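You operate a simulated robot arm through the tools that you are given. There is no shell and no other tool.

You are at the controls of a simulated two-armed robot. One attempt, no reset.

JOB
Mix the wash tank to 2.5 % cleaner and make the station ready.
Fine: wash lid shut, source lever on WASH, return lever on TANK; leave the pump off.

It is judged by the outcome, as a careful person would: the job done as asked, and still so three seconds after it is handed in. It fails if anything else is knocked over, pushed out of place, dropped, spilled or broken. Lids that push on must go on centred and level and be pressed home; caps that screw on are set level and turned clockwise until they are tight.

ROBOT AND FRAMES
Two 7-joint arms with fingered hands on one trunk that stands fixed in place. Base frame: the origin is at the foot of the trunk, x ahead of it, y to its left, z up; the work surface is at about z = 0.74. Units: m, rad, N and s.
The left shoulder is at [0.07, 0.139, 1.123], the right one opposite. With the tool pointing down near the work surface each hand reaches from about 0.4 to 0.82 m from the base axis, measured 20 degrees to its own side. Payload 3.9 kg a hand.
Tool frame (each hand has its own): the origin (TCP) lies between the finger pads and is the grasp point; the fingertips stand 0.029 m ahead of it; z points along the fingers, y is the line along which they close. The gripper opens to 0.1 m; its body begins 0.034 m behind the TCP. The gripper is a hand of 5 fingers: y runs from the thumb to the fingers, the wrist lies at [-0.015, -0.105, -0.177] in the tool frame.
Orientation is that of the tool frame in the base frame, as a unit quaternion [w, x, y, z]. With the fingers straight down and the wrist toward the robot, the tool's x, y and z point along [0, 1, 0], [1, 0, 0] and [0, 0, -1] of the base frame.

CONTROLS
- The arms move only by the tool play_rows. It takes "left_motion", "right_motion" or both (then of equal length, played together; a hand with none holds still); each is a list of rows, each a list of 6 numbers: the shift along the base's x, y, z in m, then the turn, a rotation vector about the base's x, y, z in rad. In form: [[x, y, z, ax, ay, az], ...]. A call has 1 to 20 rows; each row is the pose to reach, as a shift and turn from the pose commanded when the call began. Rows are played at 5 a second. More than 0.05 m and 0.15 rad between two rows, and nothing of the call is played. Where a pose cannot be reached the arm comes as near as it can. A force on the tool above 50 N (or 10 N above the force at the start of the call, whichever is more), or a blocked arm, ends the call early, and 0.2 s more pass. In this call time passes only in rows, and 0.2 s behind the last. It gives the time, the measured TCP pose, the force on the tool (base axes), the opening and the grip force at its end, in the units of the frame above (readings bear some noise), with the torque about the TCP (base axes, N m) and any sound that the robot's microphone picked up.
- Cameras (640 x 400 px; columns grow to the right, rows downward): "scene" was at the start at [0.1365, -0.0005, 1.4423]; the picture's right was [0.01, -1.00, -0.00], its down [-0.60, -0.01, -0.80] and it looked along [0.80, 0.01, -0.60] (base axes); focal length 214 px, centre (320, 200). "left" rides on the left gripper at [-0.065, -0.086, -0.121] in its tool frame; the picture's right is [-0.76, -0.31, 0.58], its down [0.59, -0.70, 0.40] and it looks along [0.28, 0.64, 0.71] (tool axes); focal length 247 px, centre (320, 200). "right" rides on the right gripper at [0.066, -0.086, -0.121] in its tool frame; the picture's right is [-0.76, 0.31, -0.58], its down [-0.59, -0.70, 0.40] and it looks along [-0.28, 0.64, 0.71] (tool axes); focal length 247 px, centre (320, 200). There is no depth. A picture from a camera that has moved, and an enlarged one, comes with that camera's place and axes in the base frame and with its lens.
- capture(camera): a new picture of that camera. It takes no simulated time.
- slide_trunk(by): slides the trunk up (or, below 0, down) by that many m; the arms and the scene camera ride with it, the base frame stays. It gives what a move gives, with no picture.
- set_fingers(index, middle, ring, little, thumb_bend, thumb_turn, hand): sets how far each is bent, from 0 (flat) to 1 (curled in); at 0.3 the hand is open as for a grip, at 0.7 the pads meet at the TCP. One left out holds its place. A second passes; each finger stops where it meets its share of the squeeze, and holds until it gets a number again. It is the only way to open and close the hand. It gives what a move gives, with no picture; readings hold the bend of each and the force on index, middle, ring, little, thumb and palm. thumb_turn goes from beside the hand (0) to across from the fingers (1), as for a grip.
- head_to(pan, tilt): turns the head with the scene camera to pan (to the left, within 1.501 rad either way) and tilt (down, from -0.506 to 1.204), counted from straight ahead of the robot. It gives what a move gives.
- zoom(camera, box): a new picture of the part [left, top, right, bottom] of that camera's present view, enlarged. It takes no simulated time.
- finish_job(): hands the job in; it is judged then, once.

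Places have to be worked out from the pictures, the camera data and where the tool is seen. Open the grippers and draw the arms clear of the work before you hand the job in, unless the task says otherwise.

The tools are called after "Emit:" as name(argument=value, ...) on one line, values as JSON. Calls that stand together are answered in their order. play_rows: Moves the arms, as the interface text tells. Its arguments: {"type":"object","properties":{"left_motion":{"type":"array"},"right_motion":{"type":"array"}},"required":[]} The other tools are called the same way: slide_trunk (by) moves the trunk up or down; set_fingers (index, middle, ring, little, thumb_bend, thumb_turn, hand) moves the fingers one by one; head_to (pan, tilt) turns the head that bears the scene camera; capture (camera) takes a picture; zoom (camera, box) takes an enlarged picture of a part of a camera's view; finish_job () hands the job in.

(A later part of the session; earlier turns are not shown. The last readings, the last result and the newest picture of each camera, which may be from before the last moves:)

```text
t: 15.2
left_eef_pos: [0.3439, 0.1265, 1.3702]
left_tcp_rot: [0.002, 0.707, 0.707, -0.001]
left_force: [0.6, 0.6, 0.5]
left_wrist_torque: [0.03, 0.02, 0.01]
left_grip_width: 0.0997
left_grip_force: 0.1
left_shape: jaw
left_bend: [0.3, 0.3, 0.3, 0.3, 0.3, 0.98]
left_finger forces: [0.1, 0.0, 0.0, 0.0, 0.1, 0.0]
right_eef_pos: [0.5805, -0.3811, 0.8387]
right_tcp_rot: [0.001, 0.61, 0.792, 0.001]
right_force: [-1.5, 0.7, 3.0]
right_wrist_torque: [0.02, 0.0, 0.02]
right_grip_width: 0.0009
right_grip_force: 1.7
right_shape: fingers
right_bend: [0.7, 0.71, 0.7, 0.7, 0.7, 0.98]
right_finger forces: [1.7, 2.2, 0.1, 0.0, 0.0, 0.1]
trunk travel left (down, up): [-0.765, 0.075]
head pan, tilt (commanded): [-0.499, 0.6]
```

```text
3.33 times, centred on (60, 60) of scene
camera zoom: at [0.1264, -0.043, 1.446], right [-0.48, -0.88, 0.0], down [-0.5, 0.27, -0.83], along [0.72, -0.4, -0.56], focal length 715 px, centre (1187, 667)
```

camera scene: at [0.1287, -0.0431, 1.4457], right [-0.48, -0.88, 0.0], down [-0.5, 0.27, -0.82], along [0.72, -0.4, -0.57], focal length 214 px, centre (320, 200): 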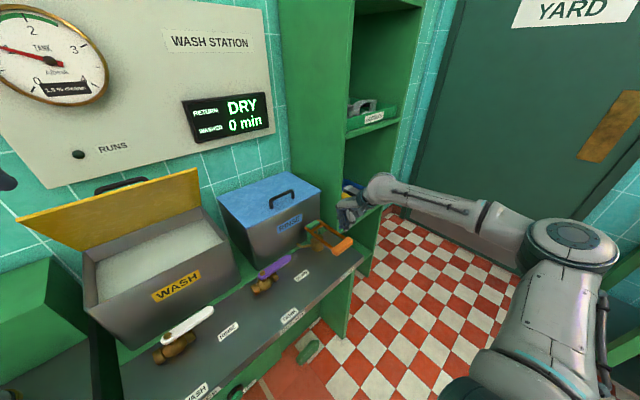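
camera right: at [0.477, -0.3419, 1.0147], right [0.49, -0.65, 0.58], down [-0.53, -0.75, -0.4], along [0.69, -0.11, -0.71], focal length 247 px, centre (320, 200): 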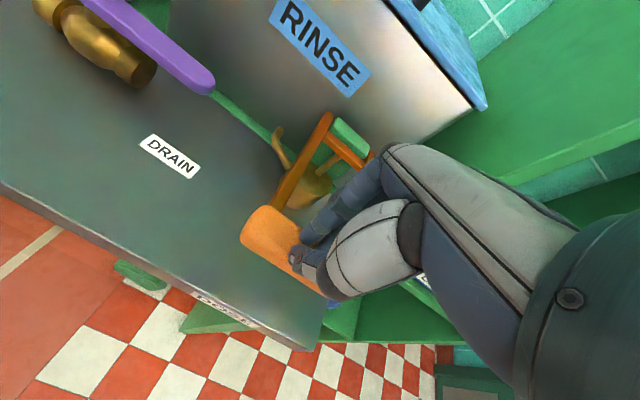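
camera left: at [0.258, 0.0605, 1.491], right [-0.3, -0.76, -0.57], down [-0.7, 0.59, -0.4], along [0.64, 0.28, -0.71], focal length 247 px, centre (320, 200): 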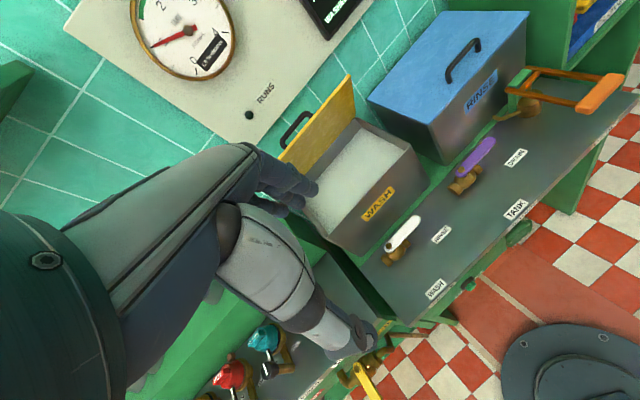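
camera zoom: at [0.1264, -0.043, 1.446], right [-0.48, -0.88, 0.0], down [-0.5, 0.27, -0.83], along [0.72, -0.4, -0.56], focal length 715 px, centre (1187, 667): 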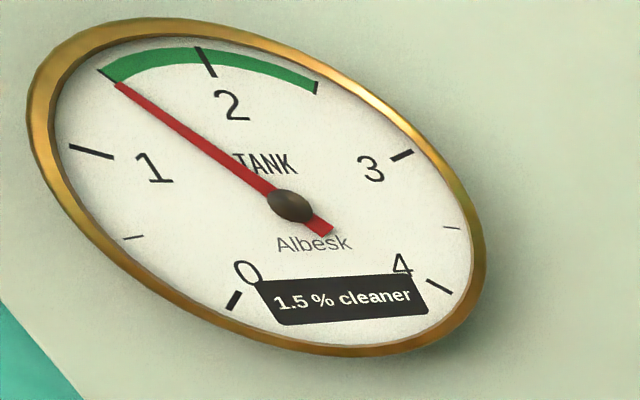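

One stroke registered: gauge 1.5 %. I'll raise the hand to let the handle return, then check handle and gauge.

Emit:
play_rows(right_motion=[[-0.001, 0, 0.015, 0, 0, 0], [-0.003, 0, 0.03, 0, 0, 0], [-0.004, 0, 0.045, 0, 0, 0], [-0.004, 0, 0.06, 0, 0, 0], [-0.004, 0, 0.075, 0, 0, 0]])

Emit:
zoom(camera="scene", box=[260, 140, 420, 280])

Emit:
zoom(camera="scene", box=[0, 0, 120, 120])

```text
t: 16.4
left_eef_pos: [0.3442, 0.1265, 1.37]
left_tcp_rot: [0.004, 0.706, 0.708, 0.0]
left_force: [0.2, -0.5, -0.5]
left_wrist_torque: [-0.03, 0.03, 0.02]
left_grip_width: 0.0998
left_grip_force: 0.2
left_shape: jaw
left_bend: [0.3, 0.3, 0.3, 0.3, 0.3, 0.98]
left_finger forces: [0.0, 0.0, 0.0, 0.0, 0.1, 0.0]
right_eef_pos: [0.5775, -0.3792, 0.9126]
right_tcp_rot: [0.0, 0.609, 0.793, 0.0]
right_force: [-0.6, -0.3, -0.3]
right_wrist_torque: [0.0, 0.01, 0.01]
right_grip_width: 0.0008
right_grip_force: 0.0
right_shape: fingers
right_bend: [0.7, 0.7, 0.7, 0.7, 0.7, 0.98]
right_finger forces: [0.1, 0.0, 0.1, 0.0, 0.0, 0.0]
trunk travel left (down, up): [-0.765, 0.075]
head pan, tilt (commanded): [-0.499, 0.6]
```

```text
2.86 times, centred on (340, 210) of scene
camera zoom: at [0.1267, -0.0431, 1.4459], right [-0.48, -0.88, 0.0], down [-0.5, 0.27, -0.83], along [0.72, -0.4, -0.56], focal length 613 px, centre (263, 171)
```

zoom: 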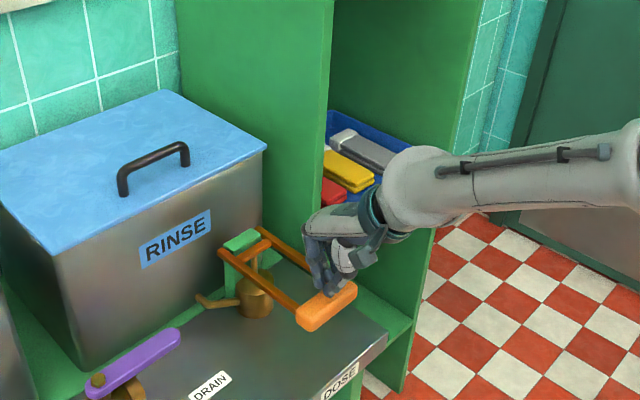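

```text
3.33 times, centred on (60, 60) of scene
camera zoom: at [0.1267, -0.0431, 1.4459], right [-0.48, -0.88, 0.0], down [-0.5, 0.27, -0.83], along [0.72, -0.4, -0.56], focal length 715 px, centre (1187, 667)
```

zoom: 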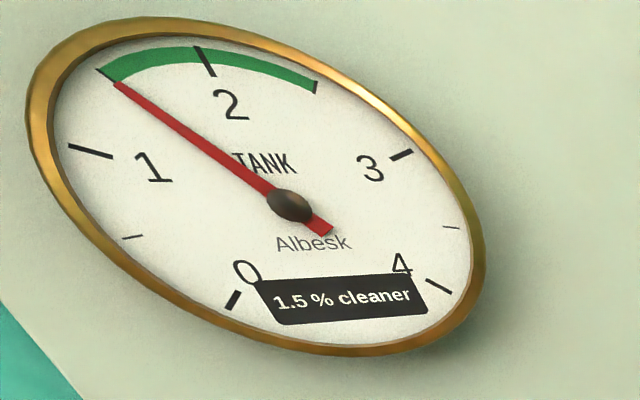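

Handle springs back; gauge steady at 1.5 %. Second identical stroke now.

Emit:
play_rows(right_motion=[[0, 0, -0.015, 0, 0, 0], [0, 0, -0.03, 0, 0, 0], [0, 0, -0.042, 0, 0, 0], [0.001, 0, -0.052, 0, 0, 0], [0.002, 0, -0.06, 0, 0, 0], [0.003, 0, -0.068, 0, 0, 0], [0.004, 0, -0.076, 0, 0, 0]])

Emit:
zoom(camera="scene", box=[0, 0, 120, 120])

Emit:
play_rows(right_motion=[[-0.001, 0, 0.015, 0, 0, 0], [-0.003, 0, 0.03, 0, 0, 0], [-0.004, 0, 0.045, 0, 0, 0], [-0.004, 0, 0.06, 0, 0, 0], [-0.004, 0, 0.075, 0, 0, 0]])

Emit:
zoom(camera="scene", box=[0, 0, 120, 120])

Emit:
zoom(camera="scene", box=[260, 140, 420, 280])

```text
t: 18.0
left_eef_pos: [0.3429, 0.1277, 1.3701]
left_tcp_rot: [0.003, 0.707, 0.707, -0.001]
left_force: [0.7, -0.3, -0.5]
left_wrist_torque: [0.03, -0.03, 0.03]
left_grip_width: 0.0999
left_grip_force: 0.0
left_shape: jaw
left_bend: [0.3, 0.3, 0.3, 0.3, 0.3, 0.98]
left_finger forces: [0.0, 0.0, 0.1, 0.0, 0.0, 0.0]
right_eef_pos: [0.5813, -0.3783, 0.837]
right_tcp_rot: [0.0, 0.61, 0.792, 0.001]
right_force: [-0.7, 0.2, 3.8]
right_wrist_torque: [0.01, -0.01, 0.01]
right_grip_width: 0.0008
right_grip_force: 2.4
right_shape: fingers
right_bend: [0.7, 0.71, 0.7, 0.7, 0.7, 0.98]
right_finger forces: [1.8, 2.2, 0.1, 0.0, 0.0, 0.0]
trunk travel left (down, up): [-0.765, 0.075]
head pan, tilt (commanded): [-0.499, 0.6]
```

```text
3.33 times, centred on (60, 60) of scene
camera zoom: at [0.1264, -0.0431, 1.446], right [-0.48, -0.88, 0.0], down [-0.5, 0.27, -0.83], along [0.72, -0.4, -0.56], focal length 715 px, centre (1187, 667)
```

zoom: 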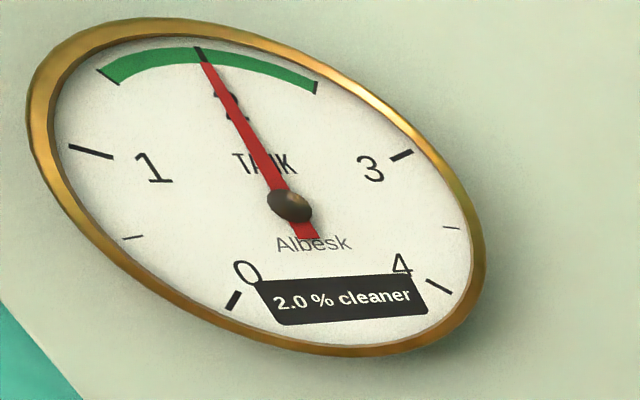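

```text
t: 19.2
left_eef_pos: [0.3429, 0.1265, 1.3705]
left_tcp_rot: [0.002, 0.707, 0.708, -0.001]
left_force: [-0.1, 0.7, 0.7]
left_wrist_torque: [0.01, -0.01, -0.01]
left_grip_width: 0.1001
left_grip_force: 0.0
left_shape: jaw
left_bend: [0.3, 0.3, 0.3, 0.3, 0.3, 0.98]
left_finger forces: [0.0, 0.0, 0.1, 0.0, 0.0, 0.0]
right_eef_pos: [0.5762, -0.3785, 0.9128]
right_tcp_rot: [0.0, 0.609, 0.793, 0.0]
right_force: [0.1, -0.2, 0.2]
right_wrist_torque: [0.01, 0.01, -0.04]
right_grip_width: 0.0007
right_grip_force: 0.0
right_shape: fingers
right_bend: [0.7, 0.7, 0.7, 0.7, 0.7, 0.98]
right_finger forces: [0.1, 0.0, 0.1, 0.1, 0.0, 0.0]
trunk travel left (down, up): [-0.765, 0.075]
head pan, tilt (commanded): [-0.499, 0.6]
```

```text
3.33 times, centred on (60, 60) of scene
camera zoom: at [0.1266, -0.0431, 1.4459], right [-0.48, -0.88, 0.0], down [-0.5, 0.27, -0.83], along [0.72, -0.4, -0.56], focal length 715 px, centre (1187, 667)
```

zoom: 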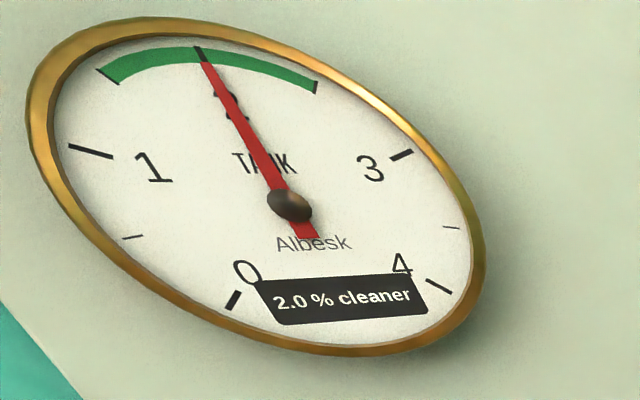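

```text
2.86 times, centred on (340, 210) of scene
camera zoom: at [0.1266, -0.0431, 1.4459], right [-0.48, -0.88, 0.0], down [-0.5, 0.27, -0.83], along [0.72, -0.4, -0.56], focal length 613 px, centre (263, 171)
```

zoom: 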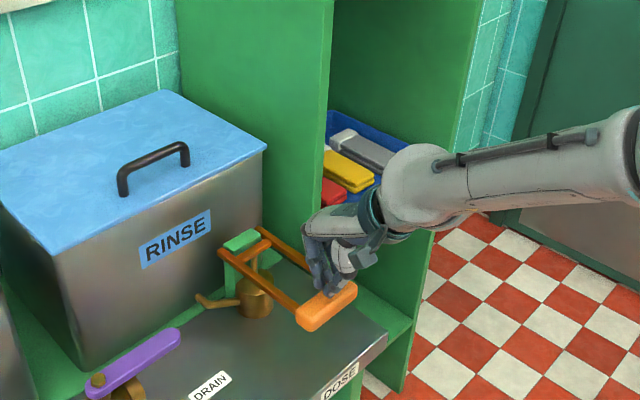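

Gauge reads exactly 2.0 %, so one more identical stroke should give 2.5 %. I make the third stroke.

Emit:
play_rows(right_motion=[[0, 0, -0.015, 0, 0, 0], [0, 0, -0.03, 0, 0, 0], [0, 0, -0.042, 0, 0, 0], [0.001, 0, -0.052, 0, 0, 0], [0.002, 0, -0.06, 0, 0, 0], [0.003, 0, -0.068, 0, 0, 0], [0.004, 0, -0.076, 0, 0, 0]])

Emit:
zoom(camera="scene", box=[0, 0, 120, 120])

Emit:
play_rows(right_motion=[[-0.001, 0, 0.015, 0, 0, 0], [-0.003, 0, 0.03, 0, 0, 0], [-0.004, 0, 0.045, 0, 0, 0], [-0.004, 0, 0.06, 0, 0, 0], [-0.004, 0, 0.075, 0, 0, 0], [-0.004, 0, 0.11, 0, 0, 0], [-0.004, 0, 0.145, 0, 0, 0]])

Emit:
zoom(camera="scene", box=[0, 0, 120, 120])

Emit:
capture(camera="scene")

```text
t: 20.8
left_eef_pos: [0.3425, 0.1265, 1.3696]
left_tcp_rot: [0.003, 0.707, 0.708, -0.001]
left_force: [-0.1, 0.6, 0.5]
left_wrist_torque: [0.0, 0.02, -0.02]
left_grip_width: 0.1
left_grip_force: 0.0
left_shape: jaw
left_bend: [0.3, 0.3, 0.3, 0.3, 0.3, 0.98]
left_finger forces: [0.1, 0.0, 0.0, 0.0, 0.1, 0.0]
right_eef_pos: [0.5811, -0.3789, 0.8369]
right_tcp_rot: [0.001, 0.61, 0.792, -0.001]
right_force: [-0.2, -0.6, 4.6]
right_wrist_torque: [0.02, 0.0, -0.02]
right_grip_width: 0.0007
right_grip_force: 2.3
right_shape: fingers
right_bend: [0.7, 0.71, 0.7, 0.7, 0.7, 0.98]
right_finger forces: [1.8, 2.2, 0.1, 0.0, 0.1, 0.0]
trunk travel left (down, up): [-0.765, 0.075]
head pan, tilt (commanded): [-0.499, 0.6]
```

```text
3.33 times, centred on (60, 60) of scene
camera zoom: at [0.1264, -0.0431, 1.446], right [-0.48, -0.88, 0.0], down [-0.5, 0.27, -0.83], along [0.72, -0.4, -0.56], focal length 715 px, centre (1187, 667)
```

zoom: 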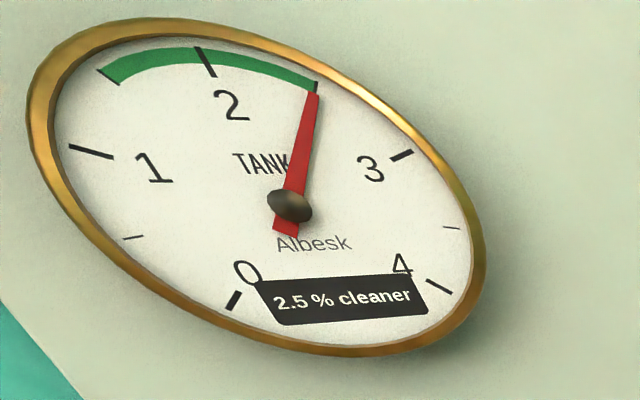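

```text
t: 22.4
left_eef_pos: [0.3429, 0.1264, 1.3696]
left_tcp_rot: [0.003, 0.706, 0.708, -0.001]
left_force: [-0.5, -0.7, 0.2]
left_wrist_torque: [-0.02, 0.02, 0.01]
left_grip_width: 0.1
left_grip_force: 0.1
left_shape: jaw
left_bend: [0.3, 0.3, 0.3, 0.3, 0.3, 0.98]
left_finger forces: [0.0, 0.1, 0.0, 0.1, 0.0, 0.1]
right_eef_pos: [0.5781, -0.3791, 0.9795]
right_tcp_rot: [0.0, 0.61, 0.793, 0.0]
right_force: [-0.3, 0.9, 0.8]
right_wrist_torque: [0.01, 0.0, 0.01]
right_grip_width: 0.001
right_grip_force: 0.1
right_shape: fingers
right_bend: [0.7, 0.7, 0.7, 0.7, 0.7, 0.98]
right_finger forces: [0.0, 0.0, 0.0, 0.0, 0.1, 0.1]
trunk travel left (down, up): [-0.765, 0.075]
head pan, tilt (commanded): [-0.499, 0.6]
```

```text
3.33 times, centred on (60, 60) of scene
camera zoom: at [0.1262, -0.0427, 1.4459], right [-0.48, -0.88, 0.0], down [-0.5, 0.27, -0.83], along [0.72, -0.4, -0.56], focal length 715 px, centre (1187, 667)
```

zoom: 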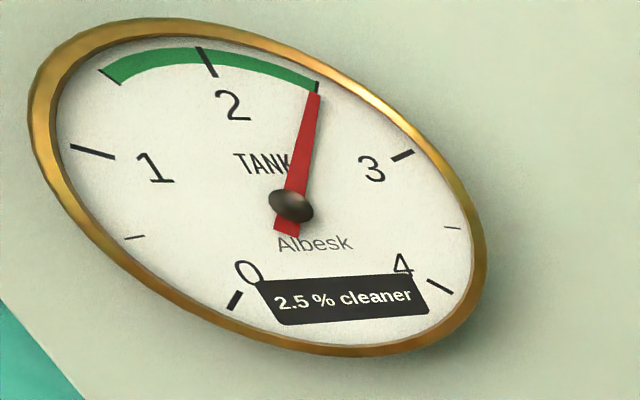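

```text
taken
camera scene: at [0.1262, -0.0427, 1.4459], right [-0.48, -0.88, 0.0], down [-0.5, 0.27, -0.83], along [0.72, -0.4, -0.56], focal length 214 px, centre (320, 200)
```

scene: 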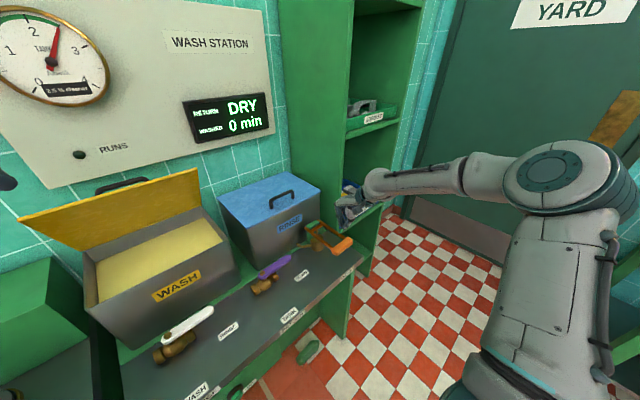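

Gauge is at 2.5 %, the handle is back up and the display is steady. I retract the right hand up/back, and bring the left hand down above the bench (yaw +15°) with index/middle as a hook for the levers.

Emit:
play_rows(left_motion=[[0.01, -0.002, -0.04, 0, 0, 0.04], [0.02, -0.004, -0.08, 0, 0, 0.08], [0.03, -0.006, -0.12, 0, 0, 0.12], [0.04, -0.008, -0.16, 0, 0, 0.16], [0.055, -0.01, -0.2, 0, 0, 0.2], [0.07, -0.012, -0.24, 0, 0, 0.24], [0.09, -0.014, -0.28, 0, 0, 0.26], [0.107, -0.016, -0.32, 0, 0, 0.26]], right_motion=[[-0.005, 0, 0.04, 0, 0, 0], [-0.015, 0, 0.08, 0, 0, 0], [-0.03, 0, 0.12, 0, 0, 0], [-0.05, 0, 0.15, 0, 0, 0], [-0.07, 0, 0.18, 0, 0, 0], [-0.09, 0, 0.2, 0, 0, 0], [-0.11, 0, 0.21, 0, 0, 0], [-0.13, 0, 0.22, 0, 0, 0]])

Emit:
set_fingers(hand="left", index=0.42, middle=0.42, ring=1.0, little=1.0, thumb_bend=0.35)

Emit:
head_to(pan=0.15, tilt=0.75)

Emit:
capture(camera="scene")

Emit:
capture(camera="left")

Emit:
capture(camera="right")

```text
t: 24.2
left_eef_pos: [0.4521, 0.1098, 1.0478]
left_tcp_rot: [0.002, 0.609, 0.793, -0.001]
left_force: [-0.4, -0.2, -0.4]
left_wrist_torque: [-0.02, -0.02, 0.04]
left_grip_width: 0.0998
left_grip_force: 0.1
left_shape: jaw
left_bend: [0.3, 0.3, 0.3, 0.3, 0.3, 0.98]
left_finger forces: [0.1, 0.1, 0.1, 0.0, 0.0, 0.0]
right_eef_pos: [0.449, -0.3776, 1.2011]
right_tcp_rot: [0.0, 0.61, 0.793, 0.0]
right_force: [-0.7, 0.6, -0.8]
right_wrist_torque: [-0.01, 0.01, 0.02]
right_grip_width: 0.0012
right_grip_force: 0.1
right_shape: fingers
right_bend: [0.7, 0.7, 0.7, 0.7, 0.7, 0.98]
right_finger forces: [0.0, 0.0, 0.0, 0.0, 0.0, 0.0]
trunk travel left (down, up): [-0.765, 0.075]
head pan, tilt (commanded): [-0.499, 0.6]
```

```text
t: 25.2
left_eef_pos: [0.4509, 0.1116, 1.0514]
left_tcp_rot: [0.002, 0.608, 0.794, 0.0]
left_force: [0.0, 0.5, -0.1]
left_wrist_torque: [0.0, 0.01, 0.01]
left_grip_width: 0.0791
left_grip_force: 0.1
left_shape: fingers
left_bend: [0.42, 0.42, 1.0, 1.0, 0.35, 0.98]
left_finger forces: [0.0, 0.0, 0.0, 0.1, 0.0, 0.0]
right_eef_pos: [0.4472, -0.3782, 1.2014]
right_tcp_rot: [0.0, 0.609, 0.793, 0.001]
right_force: [-0.9, -0.2, -0.6]
right_wrist_torque: [0.01, -0.02, -0.03]
right_grip_width: 0.0008
right_grip_force: 0.0
right_shape: fingers
right_bend: [0.7, 0.7, 0.7, 0.7, 0.7, 0.98]
right_finger forces: [0.0, 0.0, 0.0, 0.0, 0.0, 0.0]
trunk travel left (down, up): [-0.765, 0.075]
head pan, tilt (commanded): [-0.499, 0.6]
```

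```text
t: 26.2
left_eef_pos: [0.4498, 0.1111, 1.0497]
left_tcp_rot: [0.001, 0.609, 0.793, 0.0]
left_force: [0.0, -0.1, -0.7]
left_wrist_torque: [0.0, 0.0, -0.02]
left_grip_width: 0.0791
left_grip_force: 0.1
left_shape: fingers
left_bend: [0.42, 0.42, 1.0, 1.0, 0.35, 0.98]
left_finger forces: [0.1, 0.1, 0.0, 0.0, 0.1, 0.0]
right_eef_pos: [0.448, -0.3793, 1.2019]
right_tcp_rot: [-0.001, 0.61, 0.793, -0.001]
right_force: [0.5, -0.9, -0.6]
right_wrist_torque: [-0.02, 0.01, 0.02]
right_grip_width: 0.0009
right_grip_force: 0.1
right_shape: fingers
right_bend: [0.7, 0.7, 0.7, 0.7, 0.7, 0.98]
right_finger forces: [0.0, 0.0, 0.1, 0.0, 0.0, 0.0]
trunk travel left (down, up): [-0.765, 0.075]
head pan, tilt (commanded): [0.15, 0.75]
```

```text
taken
camera scene: at [0.1314, 0.0111, 1.433], right [0.15, -0.99, 0.0], down [-0.67, -0.1, -0.73], along [0.72, 0.11, -0.68], focal length 214 px, centre (320, 200)
```

scene: 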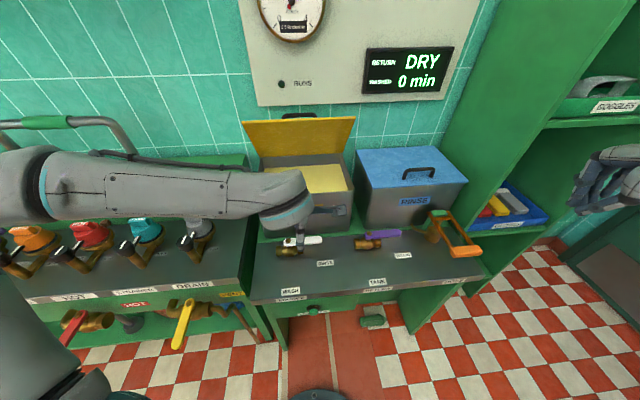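

```text
taken
camera left: at [0.3847, 0.0248, 1.171], right [-0.1, -0.81, -0.57], down [-0.83, 0.39, -0.4], along [0.55, 0.44, -0.71], focal length 247 px, centre (320, 200)
```

left: 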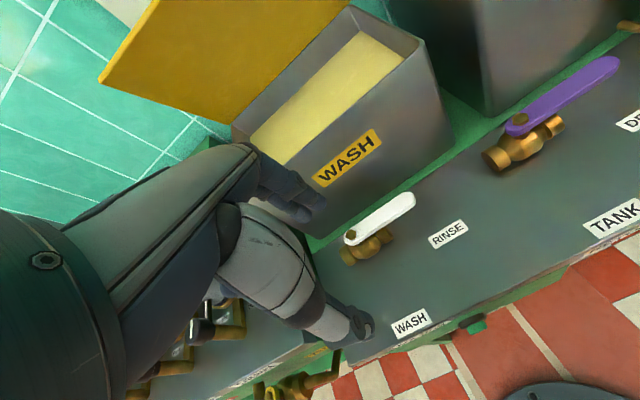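

```text
taken
camera right: at [0.3488, -0.3373, 1.3219], right [0.49, -0.65, 0.58], down [-0.53, -0.75, -0.4], along [0.69, -0.11, -0.71], focal length 247 px, centre (320, 200)
```

right: 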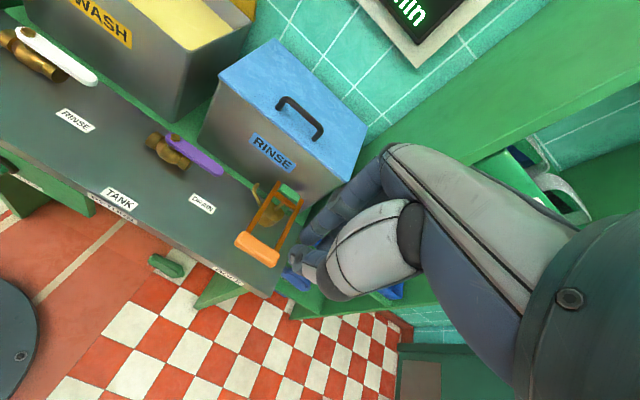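

Left camera refines the source lever: pivot (0.553, 0.185), tip (0.586, 0.076), tank front ~6 cm behind it. I move the left hand over the lever with a slight forward tilt, staying above it first.

Emit:
play_rows(left_motion=[[0.03, -0.003, -0.02, 0.0216, -0.0805, 0], [0.06, -0.006, -0.05, 0.0431, -0.161, 0], [0.09, -0.009, -0.085, 0.0647, -0.2415, 0], [0.123, -0.012, -0.115, 0.0647, -0.2415, 0]])

Emit:
capture(camera="left")

Emit:
zoom(camera="scene", box=[230, 170, 390, 280])

Emit:
zoom(camera="left", box=[220, 130, 460, 350])

```text
t: 27.2
left_eef_pos: [0.5751, 0.0972, 0.9325]
left_tcp_rot: [0.078, 0.604, 0.787, 0.098]
left_force: [-0.5, -1.1, -0.4]
left_wrist_torque: [0.01, -0.01, -0.04]
left_grip_width: 0.0788
left_grip_force: 0.0
left_shape: fingers
left_bend: [0.42, 0.42, 1.0, 1.0, 0.35, 0.98]
left_finger forces: [0.1, 0.0, 0.1, 0.1, 0.0, 0.1]
right_eef_pos: [0.4491, -0.3791, 1.2004]
right_tcp_rot: [0.0, 0.61, 0.793, 0.001]
right_force: [0.4, 0.2, -0.4]
right_wrist_torque: [0.05, 0.01, -0.01]
right_grip_width: 0.0011
right_grip_force: 0.0
right_shape: fingers
right_bend: [0.7, 0.7, 0.7, 0.7, 0.7, 0.98]
right_finger forces: [0.0, 0.0, 0.0, 0.1, 0.1, 0.0]
trunk travel left (down, up): [-0.765, 0.075]
head pan, tilt (commanded): [0.15, 0.75]
```

```text
taken
camera left: at [0.4834, 0.0049, 1.0294], right [0.05, -0.77, -0.63], down [-0.71, 0.42, -0.56], along [0.7, 0.48, -0.53], focal length 247 px, centre (320, 200)
```

left: 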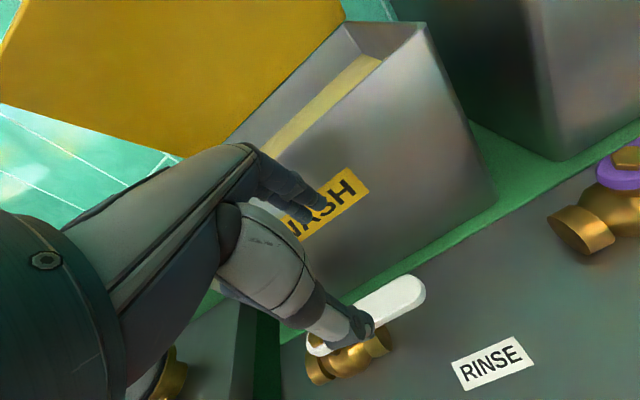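

```text
3.64 times, centred on (310, 225) of scene
camera zoom: at [0.1336, 0.0106, 1.4328], right [0.15, -0.99, 0.0], down [-0.68, -0.1, -0.73], along [0.72, 0.11, -0.68], focal length 780 px, centre (356, 109)
```

zoom: 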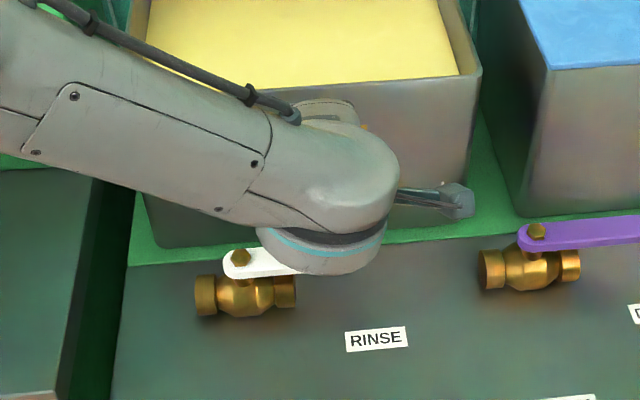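

```text
1.82 times, centred on (340, 240) of left
camera zoom: at [0.4834, 0.0049, 1.0294], right [0.05, -0.77, -0.63], down [-0.71, 0.42, -0.56], along [0.7, 0.48, -0.53], focal length 449 px, centre (284, 127)
```

zoom: 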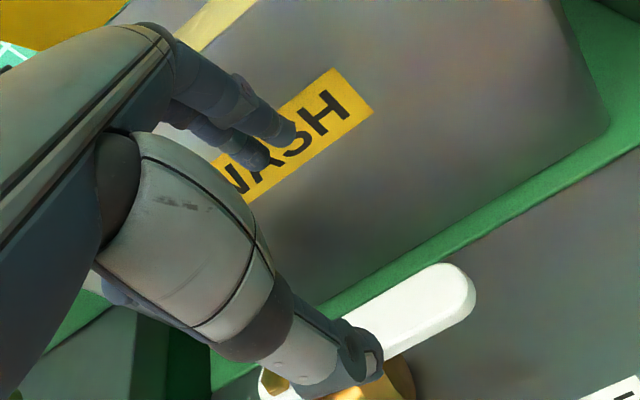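

The hook (index/middle) looks just beyond the lever with the thumb on the near side. I check the side view from the right-hand camera before descending.

Emit:
capture(camera="right")

Emit:
zoom(camera="right", box=[0, 0, 200, 140])

```text
taken
camera right: at [0.3508, -0.3378, 1.3211], right [0.49, -0.65, 0.58], down [-0.53, -0.75, -0.4], along [0.69, -0.11, -0.71], focal length 247 px, centre (320, 200)
```

right: 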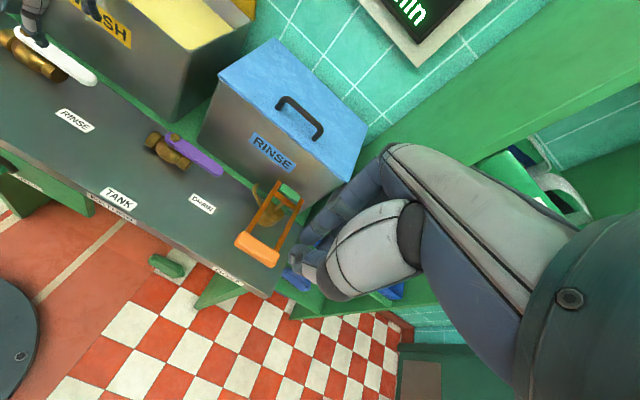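

```text
2.86 times, centred on (100, 70) of right
camera zoom: at [0.3508, -0.3378, 1.3211], right [0.49, -0.65, 0.58], down [-0.53, -0.75, -0.4], along [0.69, -0.11, -0.71], focal length 706 px, centre (949, 571)
```

zoom: 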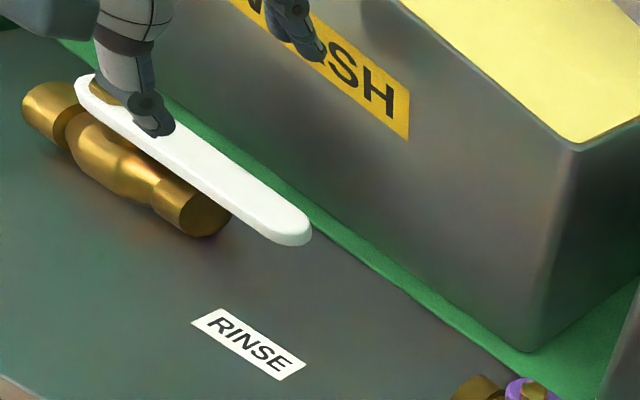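

Side view places the index tip at (0.631, 0.107, 0.912), ~2 cm too far forward for comfort with the tank face. I shift back 17 mm and descend partly, turning the right hand's camera for a better side view at the same time.

Emit:
play_rows(left_motion=[[-0.008, -0.002, -0.005, 0, 0, 0], [-0.0164, -0.0044, -0.02, 0, 0, 0], [-0.0164, -0.0044, -0.045, 0, 0, 0], [-0.0164, -0.0044, -0.07, 0, 0, 0]], right_motion=[[-0.01, 0.01, -0.02, 0, 0, 0.13], [-0.02, 0.02, -0.05, 0, 0, 0.26], [-0.03, 0.03, -0.08, 0, 0, 0.39], [-0.04, 0.04, -0.1, 0, 0, 0.5]])

Emit:
capture(camera="right")

Emit:
capture(camera="left")

```text
t: 28.2
left_eef_pos: [0.5573, 0.0948, 0.8641]
left_tcp_rot: [0.078, 0.604, 0.787, 0.098]
left_force: [-0.4, -0.8, -0.4]
left_wrist_torque: [-0.02, 0.01, -0.03]
left_grip_width: 0.0784
left_grip_force: 0.1
left_shape: fingers
left_bend: [0.42, 0.42, 1.0, 1.0, 0.35, 0.98]
left_finger forces: [0.0, 0.0, 0.0, 0.0, 0.1, 0.0]
right_eef_pos: [0.4086, -0.3382, 1.1001]
right_tcp_rot: [0.0, 0.394, 0.919, 0.001]
right_force: [0.3, -0.2, -0.2]
right_wrist_torque: [-0.02, -0.01, 0.03]
right_grip_width: 0.0012
right_grip_force: 0.1
right_shape: fingers
right_bend: [0.7, 0.7, 0.7, 0.7, 0.7, 0.98]
right_finger forces: [0.0, 0.0, 0.0, 0.0, 0.0, 0.0]
trunk travel left (down, up): [-0.765, 0.075]
head pan, tilt (commanded): [0.15, 0.75]
```

```text
taken
camera right: at [0.3022, -0.3507, 1.2213], right [0.74, -0.34, 0.58], down [-0.1, -0.91, -0.4], along [0.66, 0.24, -0.71], focal length 247 px, centre (320, 200)
```

right: 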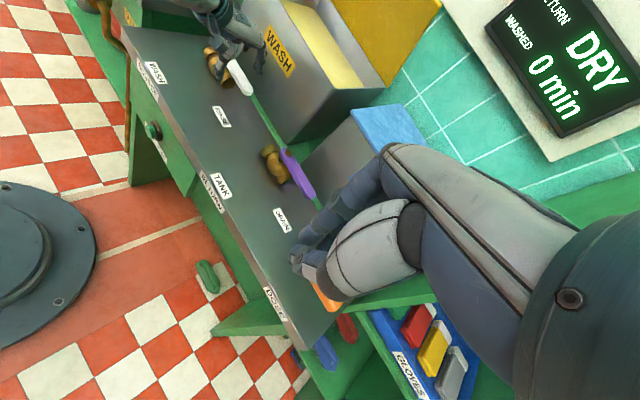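

```text
taken
camera left: at [0.4653, 0.0016, 0.9608], right [0.05, -0.77, -0.63], down [-0.71, 0.42, -0.56], along [0.7, 0.48, -0.53], focal length 247 px, centre (320, 200)
```

left: 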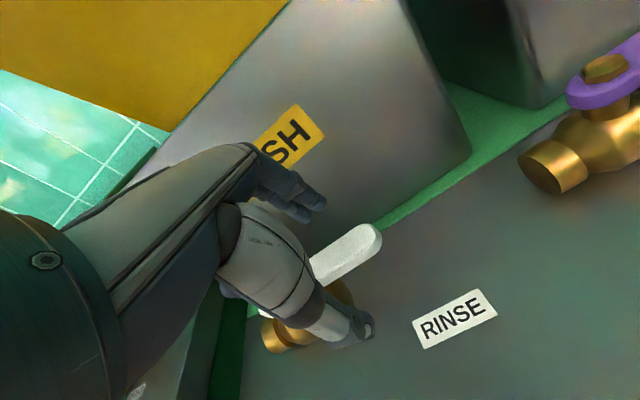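

Zooming the right-hand camera on the left hand and lever before the final descent.

Emit:
zoom(camera="right", box=[170, 0, 330, 110])

Emit:
zoom(camera="left", box=[200, 120, 440, 370])

```text
3.64 times, centred on (250, 55) of right
camera zoom: at [0.3022, -0.3507, 1.2213], right [0.74, -0.34, 0.58], down [-0.1, -0.91, -0.4], along [0.66, 0.24, -0.71], focal length 898 px, centre (574, 727)
```

zoom: 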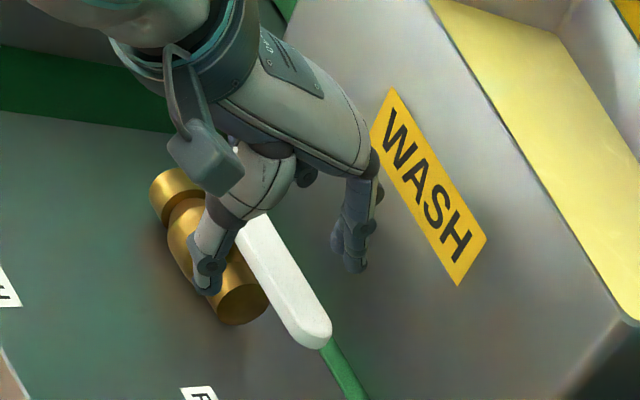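

```text
1.60 times, centred on (320, 245) of left
camera zoom: at [0.4653, 0.0016, 0.9608], right [0.05, -0.77, -0.63], down [-0.71, 0.42, -0.56], along [0.7, 0.48, -0.53], focal length 395 px, centre (320, 128)
```

zoom: 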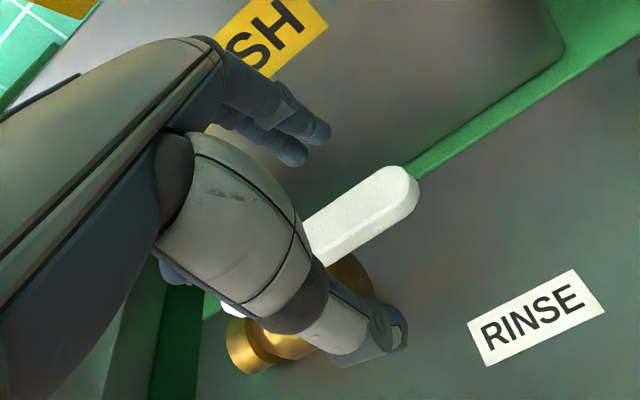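

Geometry is good: thumb on the near side, fingers on the far side, clear of the valve body. Descending the last 5 cm.

Emit:
play_rows(left_motion=[[0, 0, -0.015, 0, 0, 0], [0, 0, -0.03, 0, 0, 0], [0, 0, -0.042, 0, 0, 0], [0, 0, -0.05, 0, 0, 0]])

Emit:
zoom(camera="right", box=[170, 0, 330, 110])

Emit:
zoom(camera="left", box=[200, 120, 440, 370])

```text
t: 29.2
left_eef_pos: [0.5583, 0.0943, 0.8156]
left_tcp_rot: [0.079, 0.604, 0.787, 0.098]
left_force: [1.9, 0.3, 5.2]
left_wrist_torque: [0.02, -0.22, 0.0]
left_grip_width: 0.0819
left_grip_force: 2.4
left_shape: fingers
left_bend: [0.4, 0.42, 1.0, 1.0, 0.35, 0.98]
left_finger forces: [4.8, 0.0, 0.0, 0.0, 0.0, 0.0]
right_eef_pos: [0.4073, -0.3392, 1.1013]
right_tcp_rot: [0.001, 0.394, 0.919, 0.002]
right_force: [0.4, -0.4, -0.8]
right_wrist_torque: [0.01, -0.02, 0.02]
right_grip_width: 0.0009
right_grip_force: 0.1
right_shape: fingers
right_bend: [0.7, 0.7, 0.7, 0.7, 0.7, 0.98]
right_finger forces: [0.0, 0.1, 0.0, 0.0, 0.0, 0.0]
trunk travel left (down, up): [-0.765, 0.075]
head pan, tilt (commanded): [0.15, 0.75]
```

```text
3.64 times, centred on (250, 55) of right
camera zoom: at [0.301, -0.3506, 1.2219], right [0.74, -0.34, 0.58], down [-0.1, -0.91, -0.4], along [0.66, 0.24, -0.71], focal length 898 px, centre (574, 727)
```

zoom: 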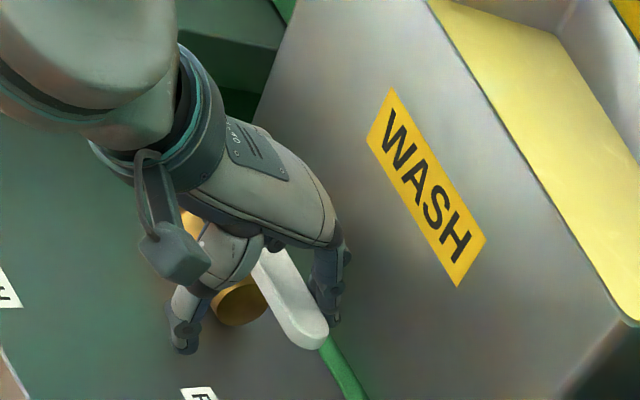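

```text
1.60 times, centred on (320, 245) of left
camera zoom: at [0.4648, 0.0012, 0.9118], right [0.05, -0.77, -0.63], down [-0.71, 0.42, -0.57], along [0.7, 0.48, -0.53], focal length 395 px, centre (320, 128)
```

zoom: 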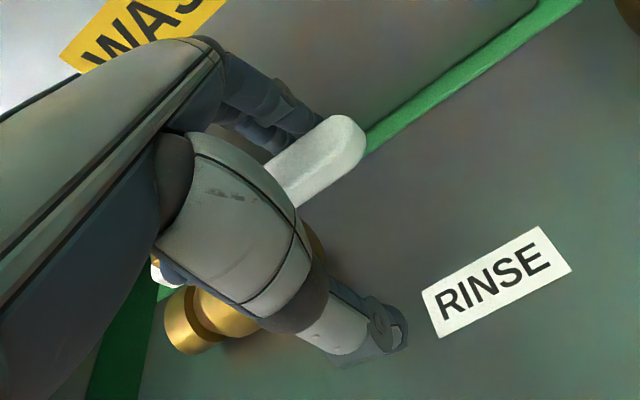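

Index finger presses the lever's far edge (4.8 N, some upward). I nudge forward 8 mm, then down 6 mm to sit cleanly behind the lever.

Emit:
play_rows(left_motion=[[0.004, 0.001, 0.004, 0, 0, 0], [0.0097, 0.0026, 0.002, 0, 0, 0], [0.0097, 0.0026, -0.004, 0, 0, 0], [0.0097, 0.0026, -0.007, 0, 0, 0]])

Emit:
zoom(camera="right", box=[170, 0, 330, 110])

Emit:
zoom(camera="left", box=[200, 120, 440, 370])

```text
t: 30.2
left_eef_pos: [0.5665, 0.0961, 0.8086]
left_tcp_rot: [0.077, 0.604, 0.787, 0.098]
left_force: [-0.1, 0.0, 0.1]
left_wrist_torque: [0.04, 0.01, 0.01]
left_grip_width: 0.0786
left_grip_force: 0.1
left_shape: fingers
left_bend: [0.42, 0.42, 1.0, 1.0, 0.35, 0.98]
left_finger forces: [0.1, 0.0, 0.1, 0.0, 0.0, 0.0]
right_eef_pos: [0.4092, -0.3386, 1.1007]
right_tcp_rot: [0.0, 0.394, 0.919, 0.0]
right_force: [0.9, -0.3, 0.3]
right_wrist_torque: [0.01, 0.02, -0.03]
right_grip_width: 0.0008
right_grip_force: 0.0
right_shape: fingers
right_bend: [0.7, 0.7, 0.7, 0.7, 0.7, 0.98]
right_finger forces: [0.0, 0.1, 0.0, 0.0, 0.0, 0.0]
trunk travel left (down, up): [-0.765, 0.075]
head pan, tilt (commanded): [0.15, 0.75]
```

```text
3.64 times, centred on (250, 55) of right
camera zoom: at [0.3016, -0.3504, 1.2217], right [0.74, -0.34, 0.58], down [-0.1, -0.91, -0.4], along [0.66, 0.24, -0.71], focal length 898 px, centre (574, 727)
```

zoom: 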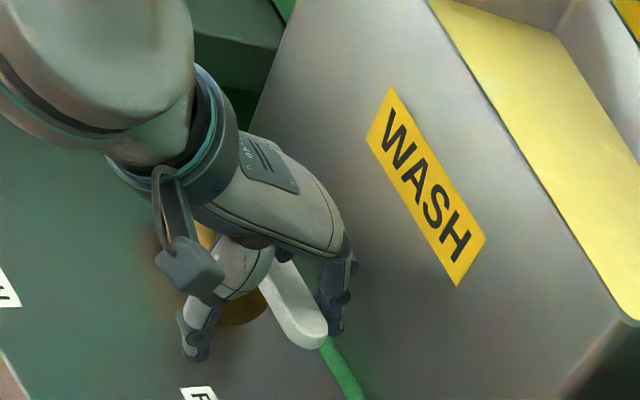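

```text
1.60 times, centred on (320, 245) of left
camera zoom: at [0.4746, 0.0037, 0.904], right [0.05, -0.77, -0.63], down [-0.71, 0.42, -0.56], along [0.7, 0.48, -0.53], focal length 395 px, centre (320, 128)
```

zoom: 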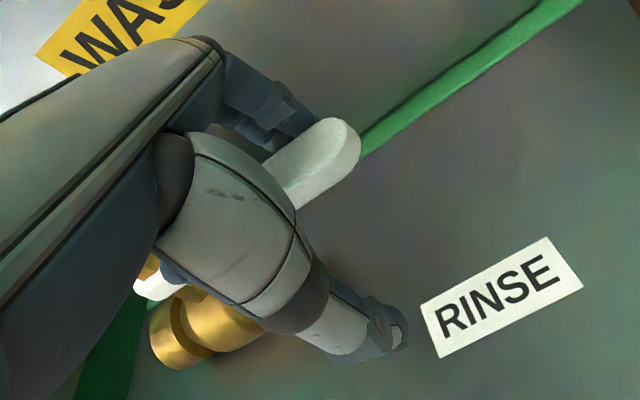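

Now clear of contact with the lever between thumb and fingers. I close gently on the lever.

Emit:
set_fingers(hand="left", index=0.55, middle=0.55, thumb_bend=0.6)

Emit:
zoom(camera="right", box=[170, 0, 330, 110])

Emit:
zoom(camera="left", box=[200, 120, 440, 370])

```text
t: 31.2
left_eef_pos: [0.567, 0.0964, 0.8078]
left_tcp_rot: [0.078, 0.604, 0.787, 0.098]
left_force: [1.6, -1.2, 1.2]
left_wrist_torque: [-0.02, -0.06, 0.01]
left_grip_width: 0.0334
left_grip_force: 1.0
left_shape: fingers
left_bend: [0.54, 0.55, 1.0, 1.0, 0.6, 0.98]
left_finger forces: [1.8, 0.0, 0.1, 0.0, 0.0, 0.0]
right_eef_pos: [0.4085, -0.3383, 1.1016]
right_tcp_rot: [0.001, 0.395, 0.919, 0.0]
right_force: [0.2, -0.6, 0.2]
right_wrist_torque: [-0.01, -0.02, 0.01]
right_grip_width: 0.0013
right_grip_force: 0.0
right_shape: fingers
right_bend: [0.7, 0.7, 0.7, 0.7, 0.7, 0.98]
right_finger forces: [0.0, 0.1, 0.1, 0.1, 0.0, 0.0]
trunk travel left (down, up): [-0.765, 0.075]
head pan, tilt (commanded): [0.15, 0.75]
```

```text
3.64 times, centred on (250, 55) of right
camera zoom: at [0.3015, -0.3504, 1.2217], right [0.74, -0.34, 0.58], down [-0.1, -0.91, -0.4], along [0.66, 0.24, -0.71], focal length 898 px, centre (574, 727)
```

zoom: 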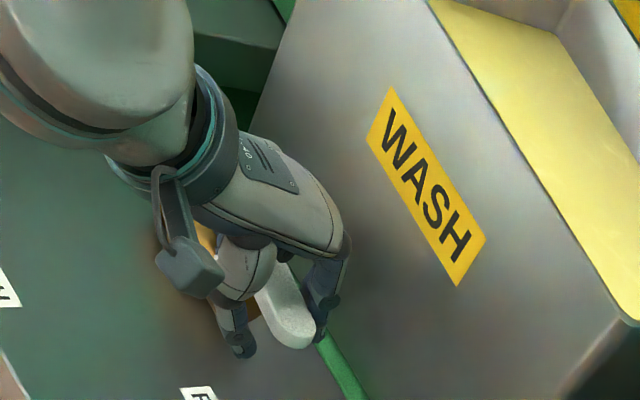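

```text
1.60 times, centred on (320, 245) of left
camera zoom: at [0.4744, 0.0037, 0.904], right [0.05, -0.77, -0.63], down [-0.71, 0.42, -0.56], along [0.7, 0.48, -0.53], focal length 395 px, centre (320, 128)
```

zoom: 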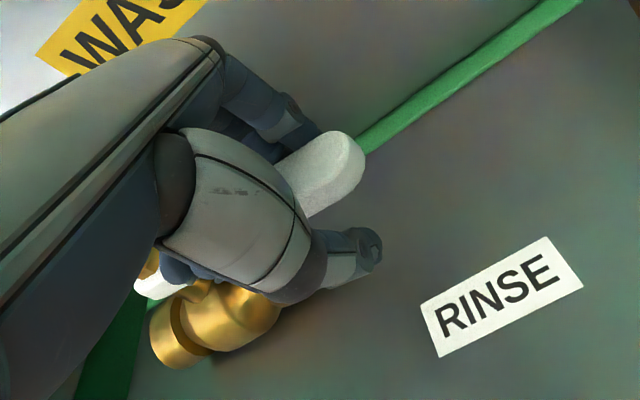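

The lever is caged between index and thumb. I rotate the hand rigidly about the valve pivot, clockwise by 0.8 rad first.

Emit:
play_rows(left_motion=[[-0.0089, -0.001, 0, 0, 0, -0.1], [-0.0179, -0.001, 0, 0, 0, -0.2], [-0.0268, -0.0002, 0, 0, 0, -0.3], [-0.0356, 0.0015, 0, 0, 0, -0.4], [-0.0442, 0.0041, 0, 0, 0, -0.5], [-0.0525, 0.0076, 0, 0, 0, -0.6], [-0.0604, 0.0118, 0, 0, 0, -0.7], [-0.0678, 0.0168, 0, 0, 0, -0.8]])

Emit:
capture(camera="right")

Emit:
capture(camera="left")

Emit:
zoom(camera="right", box=[120, 0, 280, 110])

```text
t: 33.0
left_eef_pos: [0.5, 0.1138, 0.8076]
left_tcp_rot: [0.11, 0.863, 0.489, 0.059]
left_force: [1.8, -0.2, 0.5]
left_wrist_torque: [-0.02, 0.02, -0.01]
left_grip_width: 0.0333
left_grip_force: 1.6
left_shape: fingers
left_bend: [0.54, 0.55, 1.0, 1.0, 0.6, 0.98]
left_finger forces: [1.4, 0.0, 0.1, 0.0, 0.0, 0.0]
right_eef_pos: [0.4096, -0.338, 1.1017]
right_tcp_rot: [0.0, 0.395, 0.919, 0.0]
right_force: [0.8, 0.2, -0.1]
right_wrist_torque: [-0.02, 0.01, 0.02]
right_grip_width: 0.0013
right_grip_force: 0.0
right_shape: fingers
right_bend: [0.7, 0.7, 0.7, 0.7, 0.7, 0.98]
right_finger forces: [0.0, 0.0, 0.0, 0.1, 0.0, 0.1]
trunk travel left (down, up): [-0.765, 0.075]
head pan, tilt (commanded): [0.15, 0.75]
```

```text
taken
camera right: at [0.3015, -0.3496, 1.222], right [0.74, -0.34, 0.58], down [-0.1, -0.91, -0.4], along [0.66, 0.24, -0.71], focal length 247 px, centre (320, 200)
```

right: 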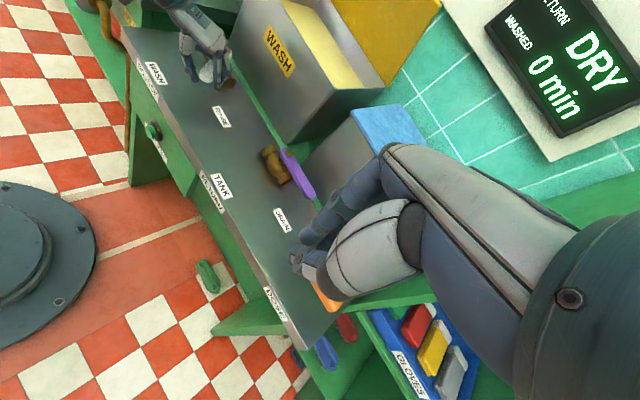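

```text
taken
camera left: at [0.3685, 0.1155, 0.9041], right [-0.52, -0.57, -0.63], down [-0.2, 0.8, -0.56], along [0.83, -0.17, -0.53], focal length 247 px, centre (320, 200)
```

left: 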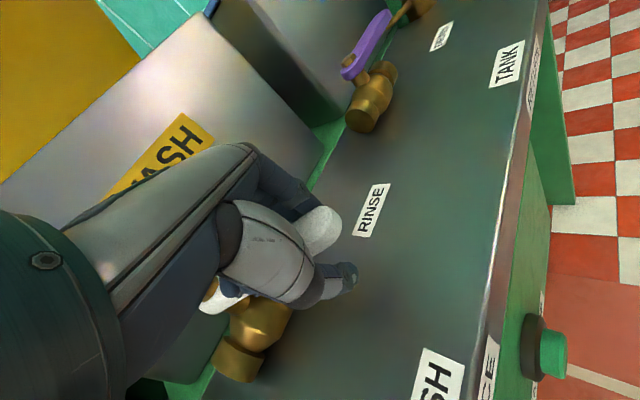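

```text
3.64 times, centred on (200, 55) of right
camera zoom: at [0.3015, -0.3496, 1.222], right [0.74, -0.34, 0.58], down [-0.1, -0.91, -0.4], along [0.66, 0.24, -0.71], focal length 898 px, centre (756, 727)
```

zoom: 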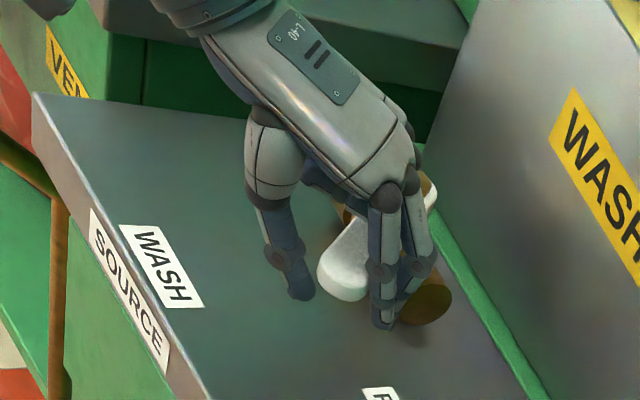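

Lever is following at ~45°. Continuing the rotation to about 1.5 rad.

Emit:
play_rows(left_motion=[[-0.0069, 0.0058, 0, 0, 0, -0.1], [-0.0132, 0.0122, 0, 0, 0, -0.2], [-0.0188, 0.0191, 0, 0, 0, -0.3], [-0.0237, 0.0266, 0, 0, 0, -0.4], [-0.0278, 0.0346, 0, 0, 0, -0.5], [-0.0311, 0.0429, 0, 0, 0, -0.6], [-0.0336, 0.0516, 0, 0, 0, -0.7]])

Emit:
capture(camera="left")

Emit:
zoom(camera="right", box=[120, 0, 280, 110])

Emit:
capture(camera="scene")

```text
t: 34.6
left_eef_pos: [0.4657, 0.1641, 0.8077]
left_tcp_rot: [0.124, 0.979, 0.163, 0.018]
left_force: [1.0, -0.3, 1.4]
left_wrist_torque: [0.01, 0.03, -0.01]
left_grip_width: 0.0331
left_grip_force: 1.0
left_shape: fingers
left_bend: [0.54, 0.55, 1.0, 1.0, 0.6, 0.98]
left_finger forces: [1.3, 0.0, 0.0, 0.0, 0.0, 0.0]
right_eef_pos: [0.4086, -0.3389, 1.1018]
right_tcp_rot: [0.001, 0.395, 0.919, 0.001]
right_force: [1.3, 0.4, -0.4]
right_wrist_torque: [0.0, -0.01, -0.04]
right_grip_width: 0.0013
right_grip_force: 0.0
right_shape: fingers
right_bend: [0.7, 0.7, 0.7, 0.7, 0.7, 0.98]
right_finger forces: [0.0, 0.0, 0.1, 0.1, 0.0, 0.0]
trunk travel left (down, up): [-0.765, 0.075]
head pan, tilt (commanded): [0.15, 0.75]
```

```text
taken
camera left: at [0.3678, 0.2497, 0.9038], right [-0.77, -0.1, -0.63], down [0.37, 0.74, -0.56], along [0.52, -0.66, -0.53], focal length 247 px, centre (320, 200)
```

left: 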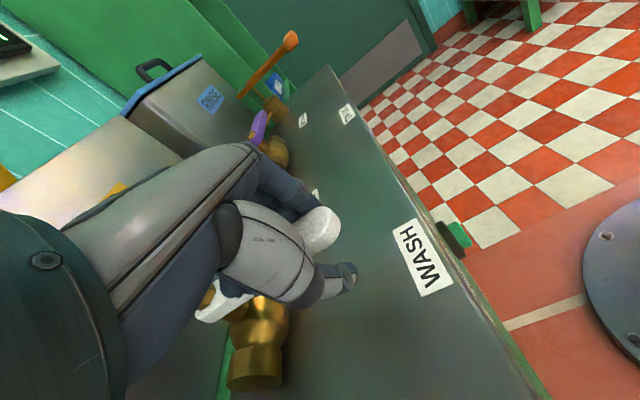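

```text
3.64 times, centred on (200, 55) of right
camera zoom: at [0.3018, -0.3507, 1.2215], right [0.74, -0.34, 0.58], down [-0.1, -0.91, -0.4], along [0.66, 0.24, -0.71], focal length 898 px, centre (756, 727)
```

zoom: 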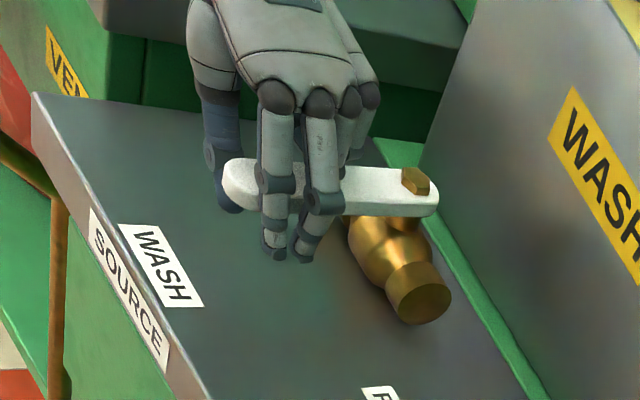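

```text
taken
camera scene: at [0.1317, 0.0107, 1.433], right [0.15, -0.99, 0.0], down [-0.67, -0.1, -0.73], along [0.72, 0.11, -0.68], focal length 214 px, centre (320, 200)
```

scene: 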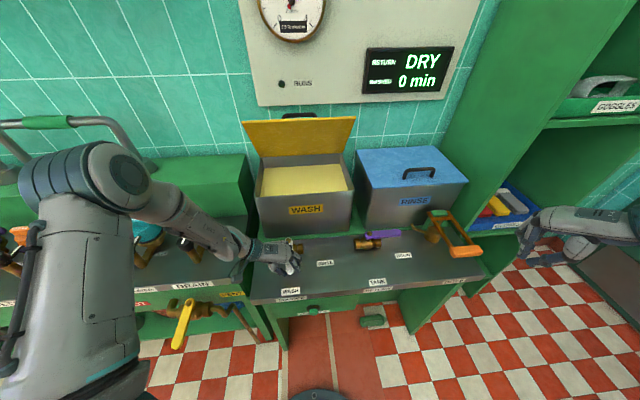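

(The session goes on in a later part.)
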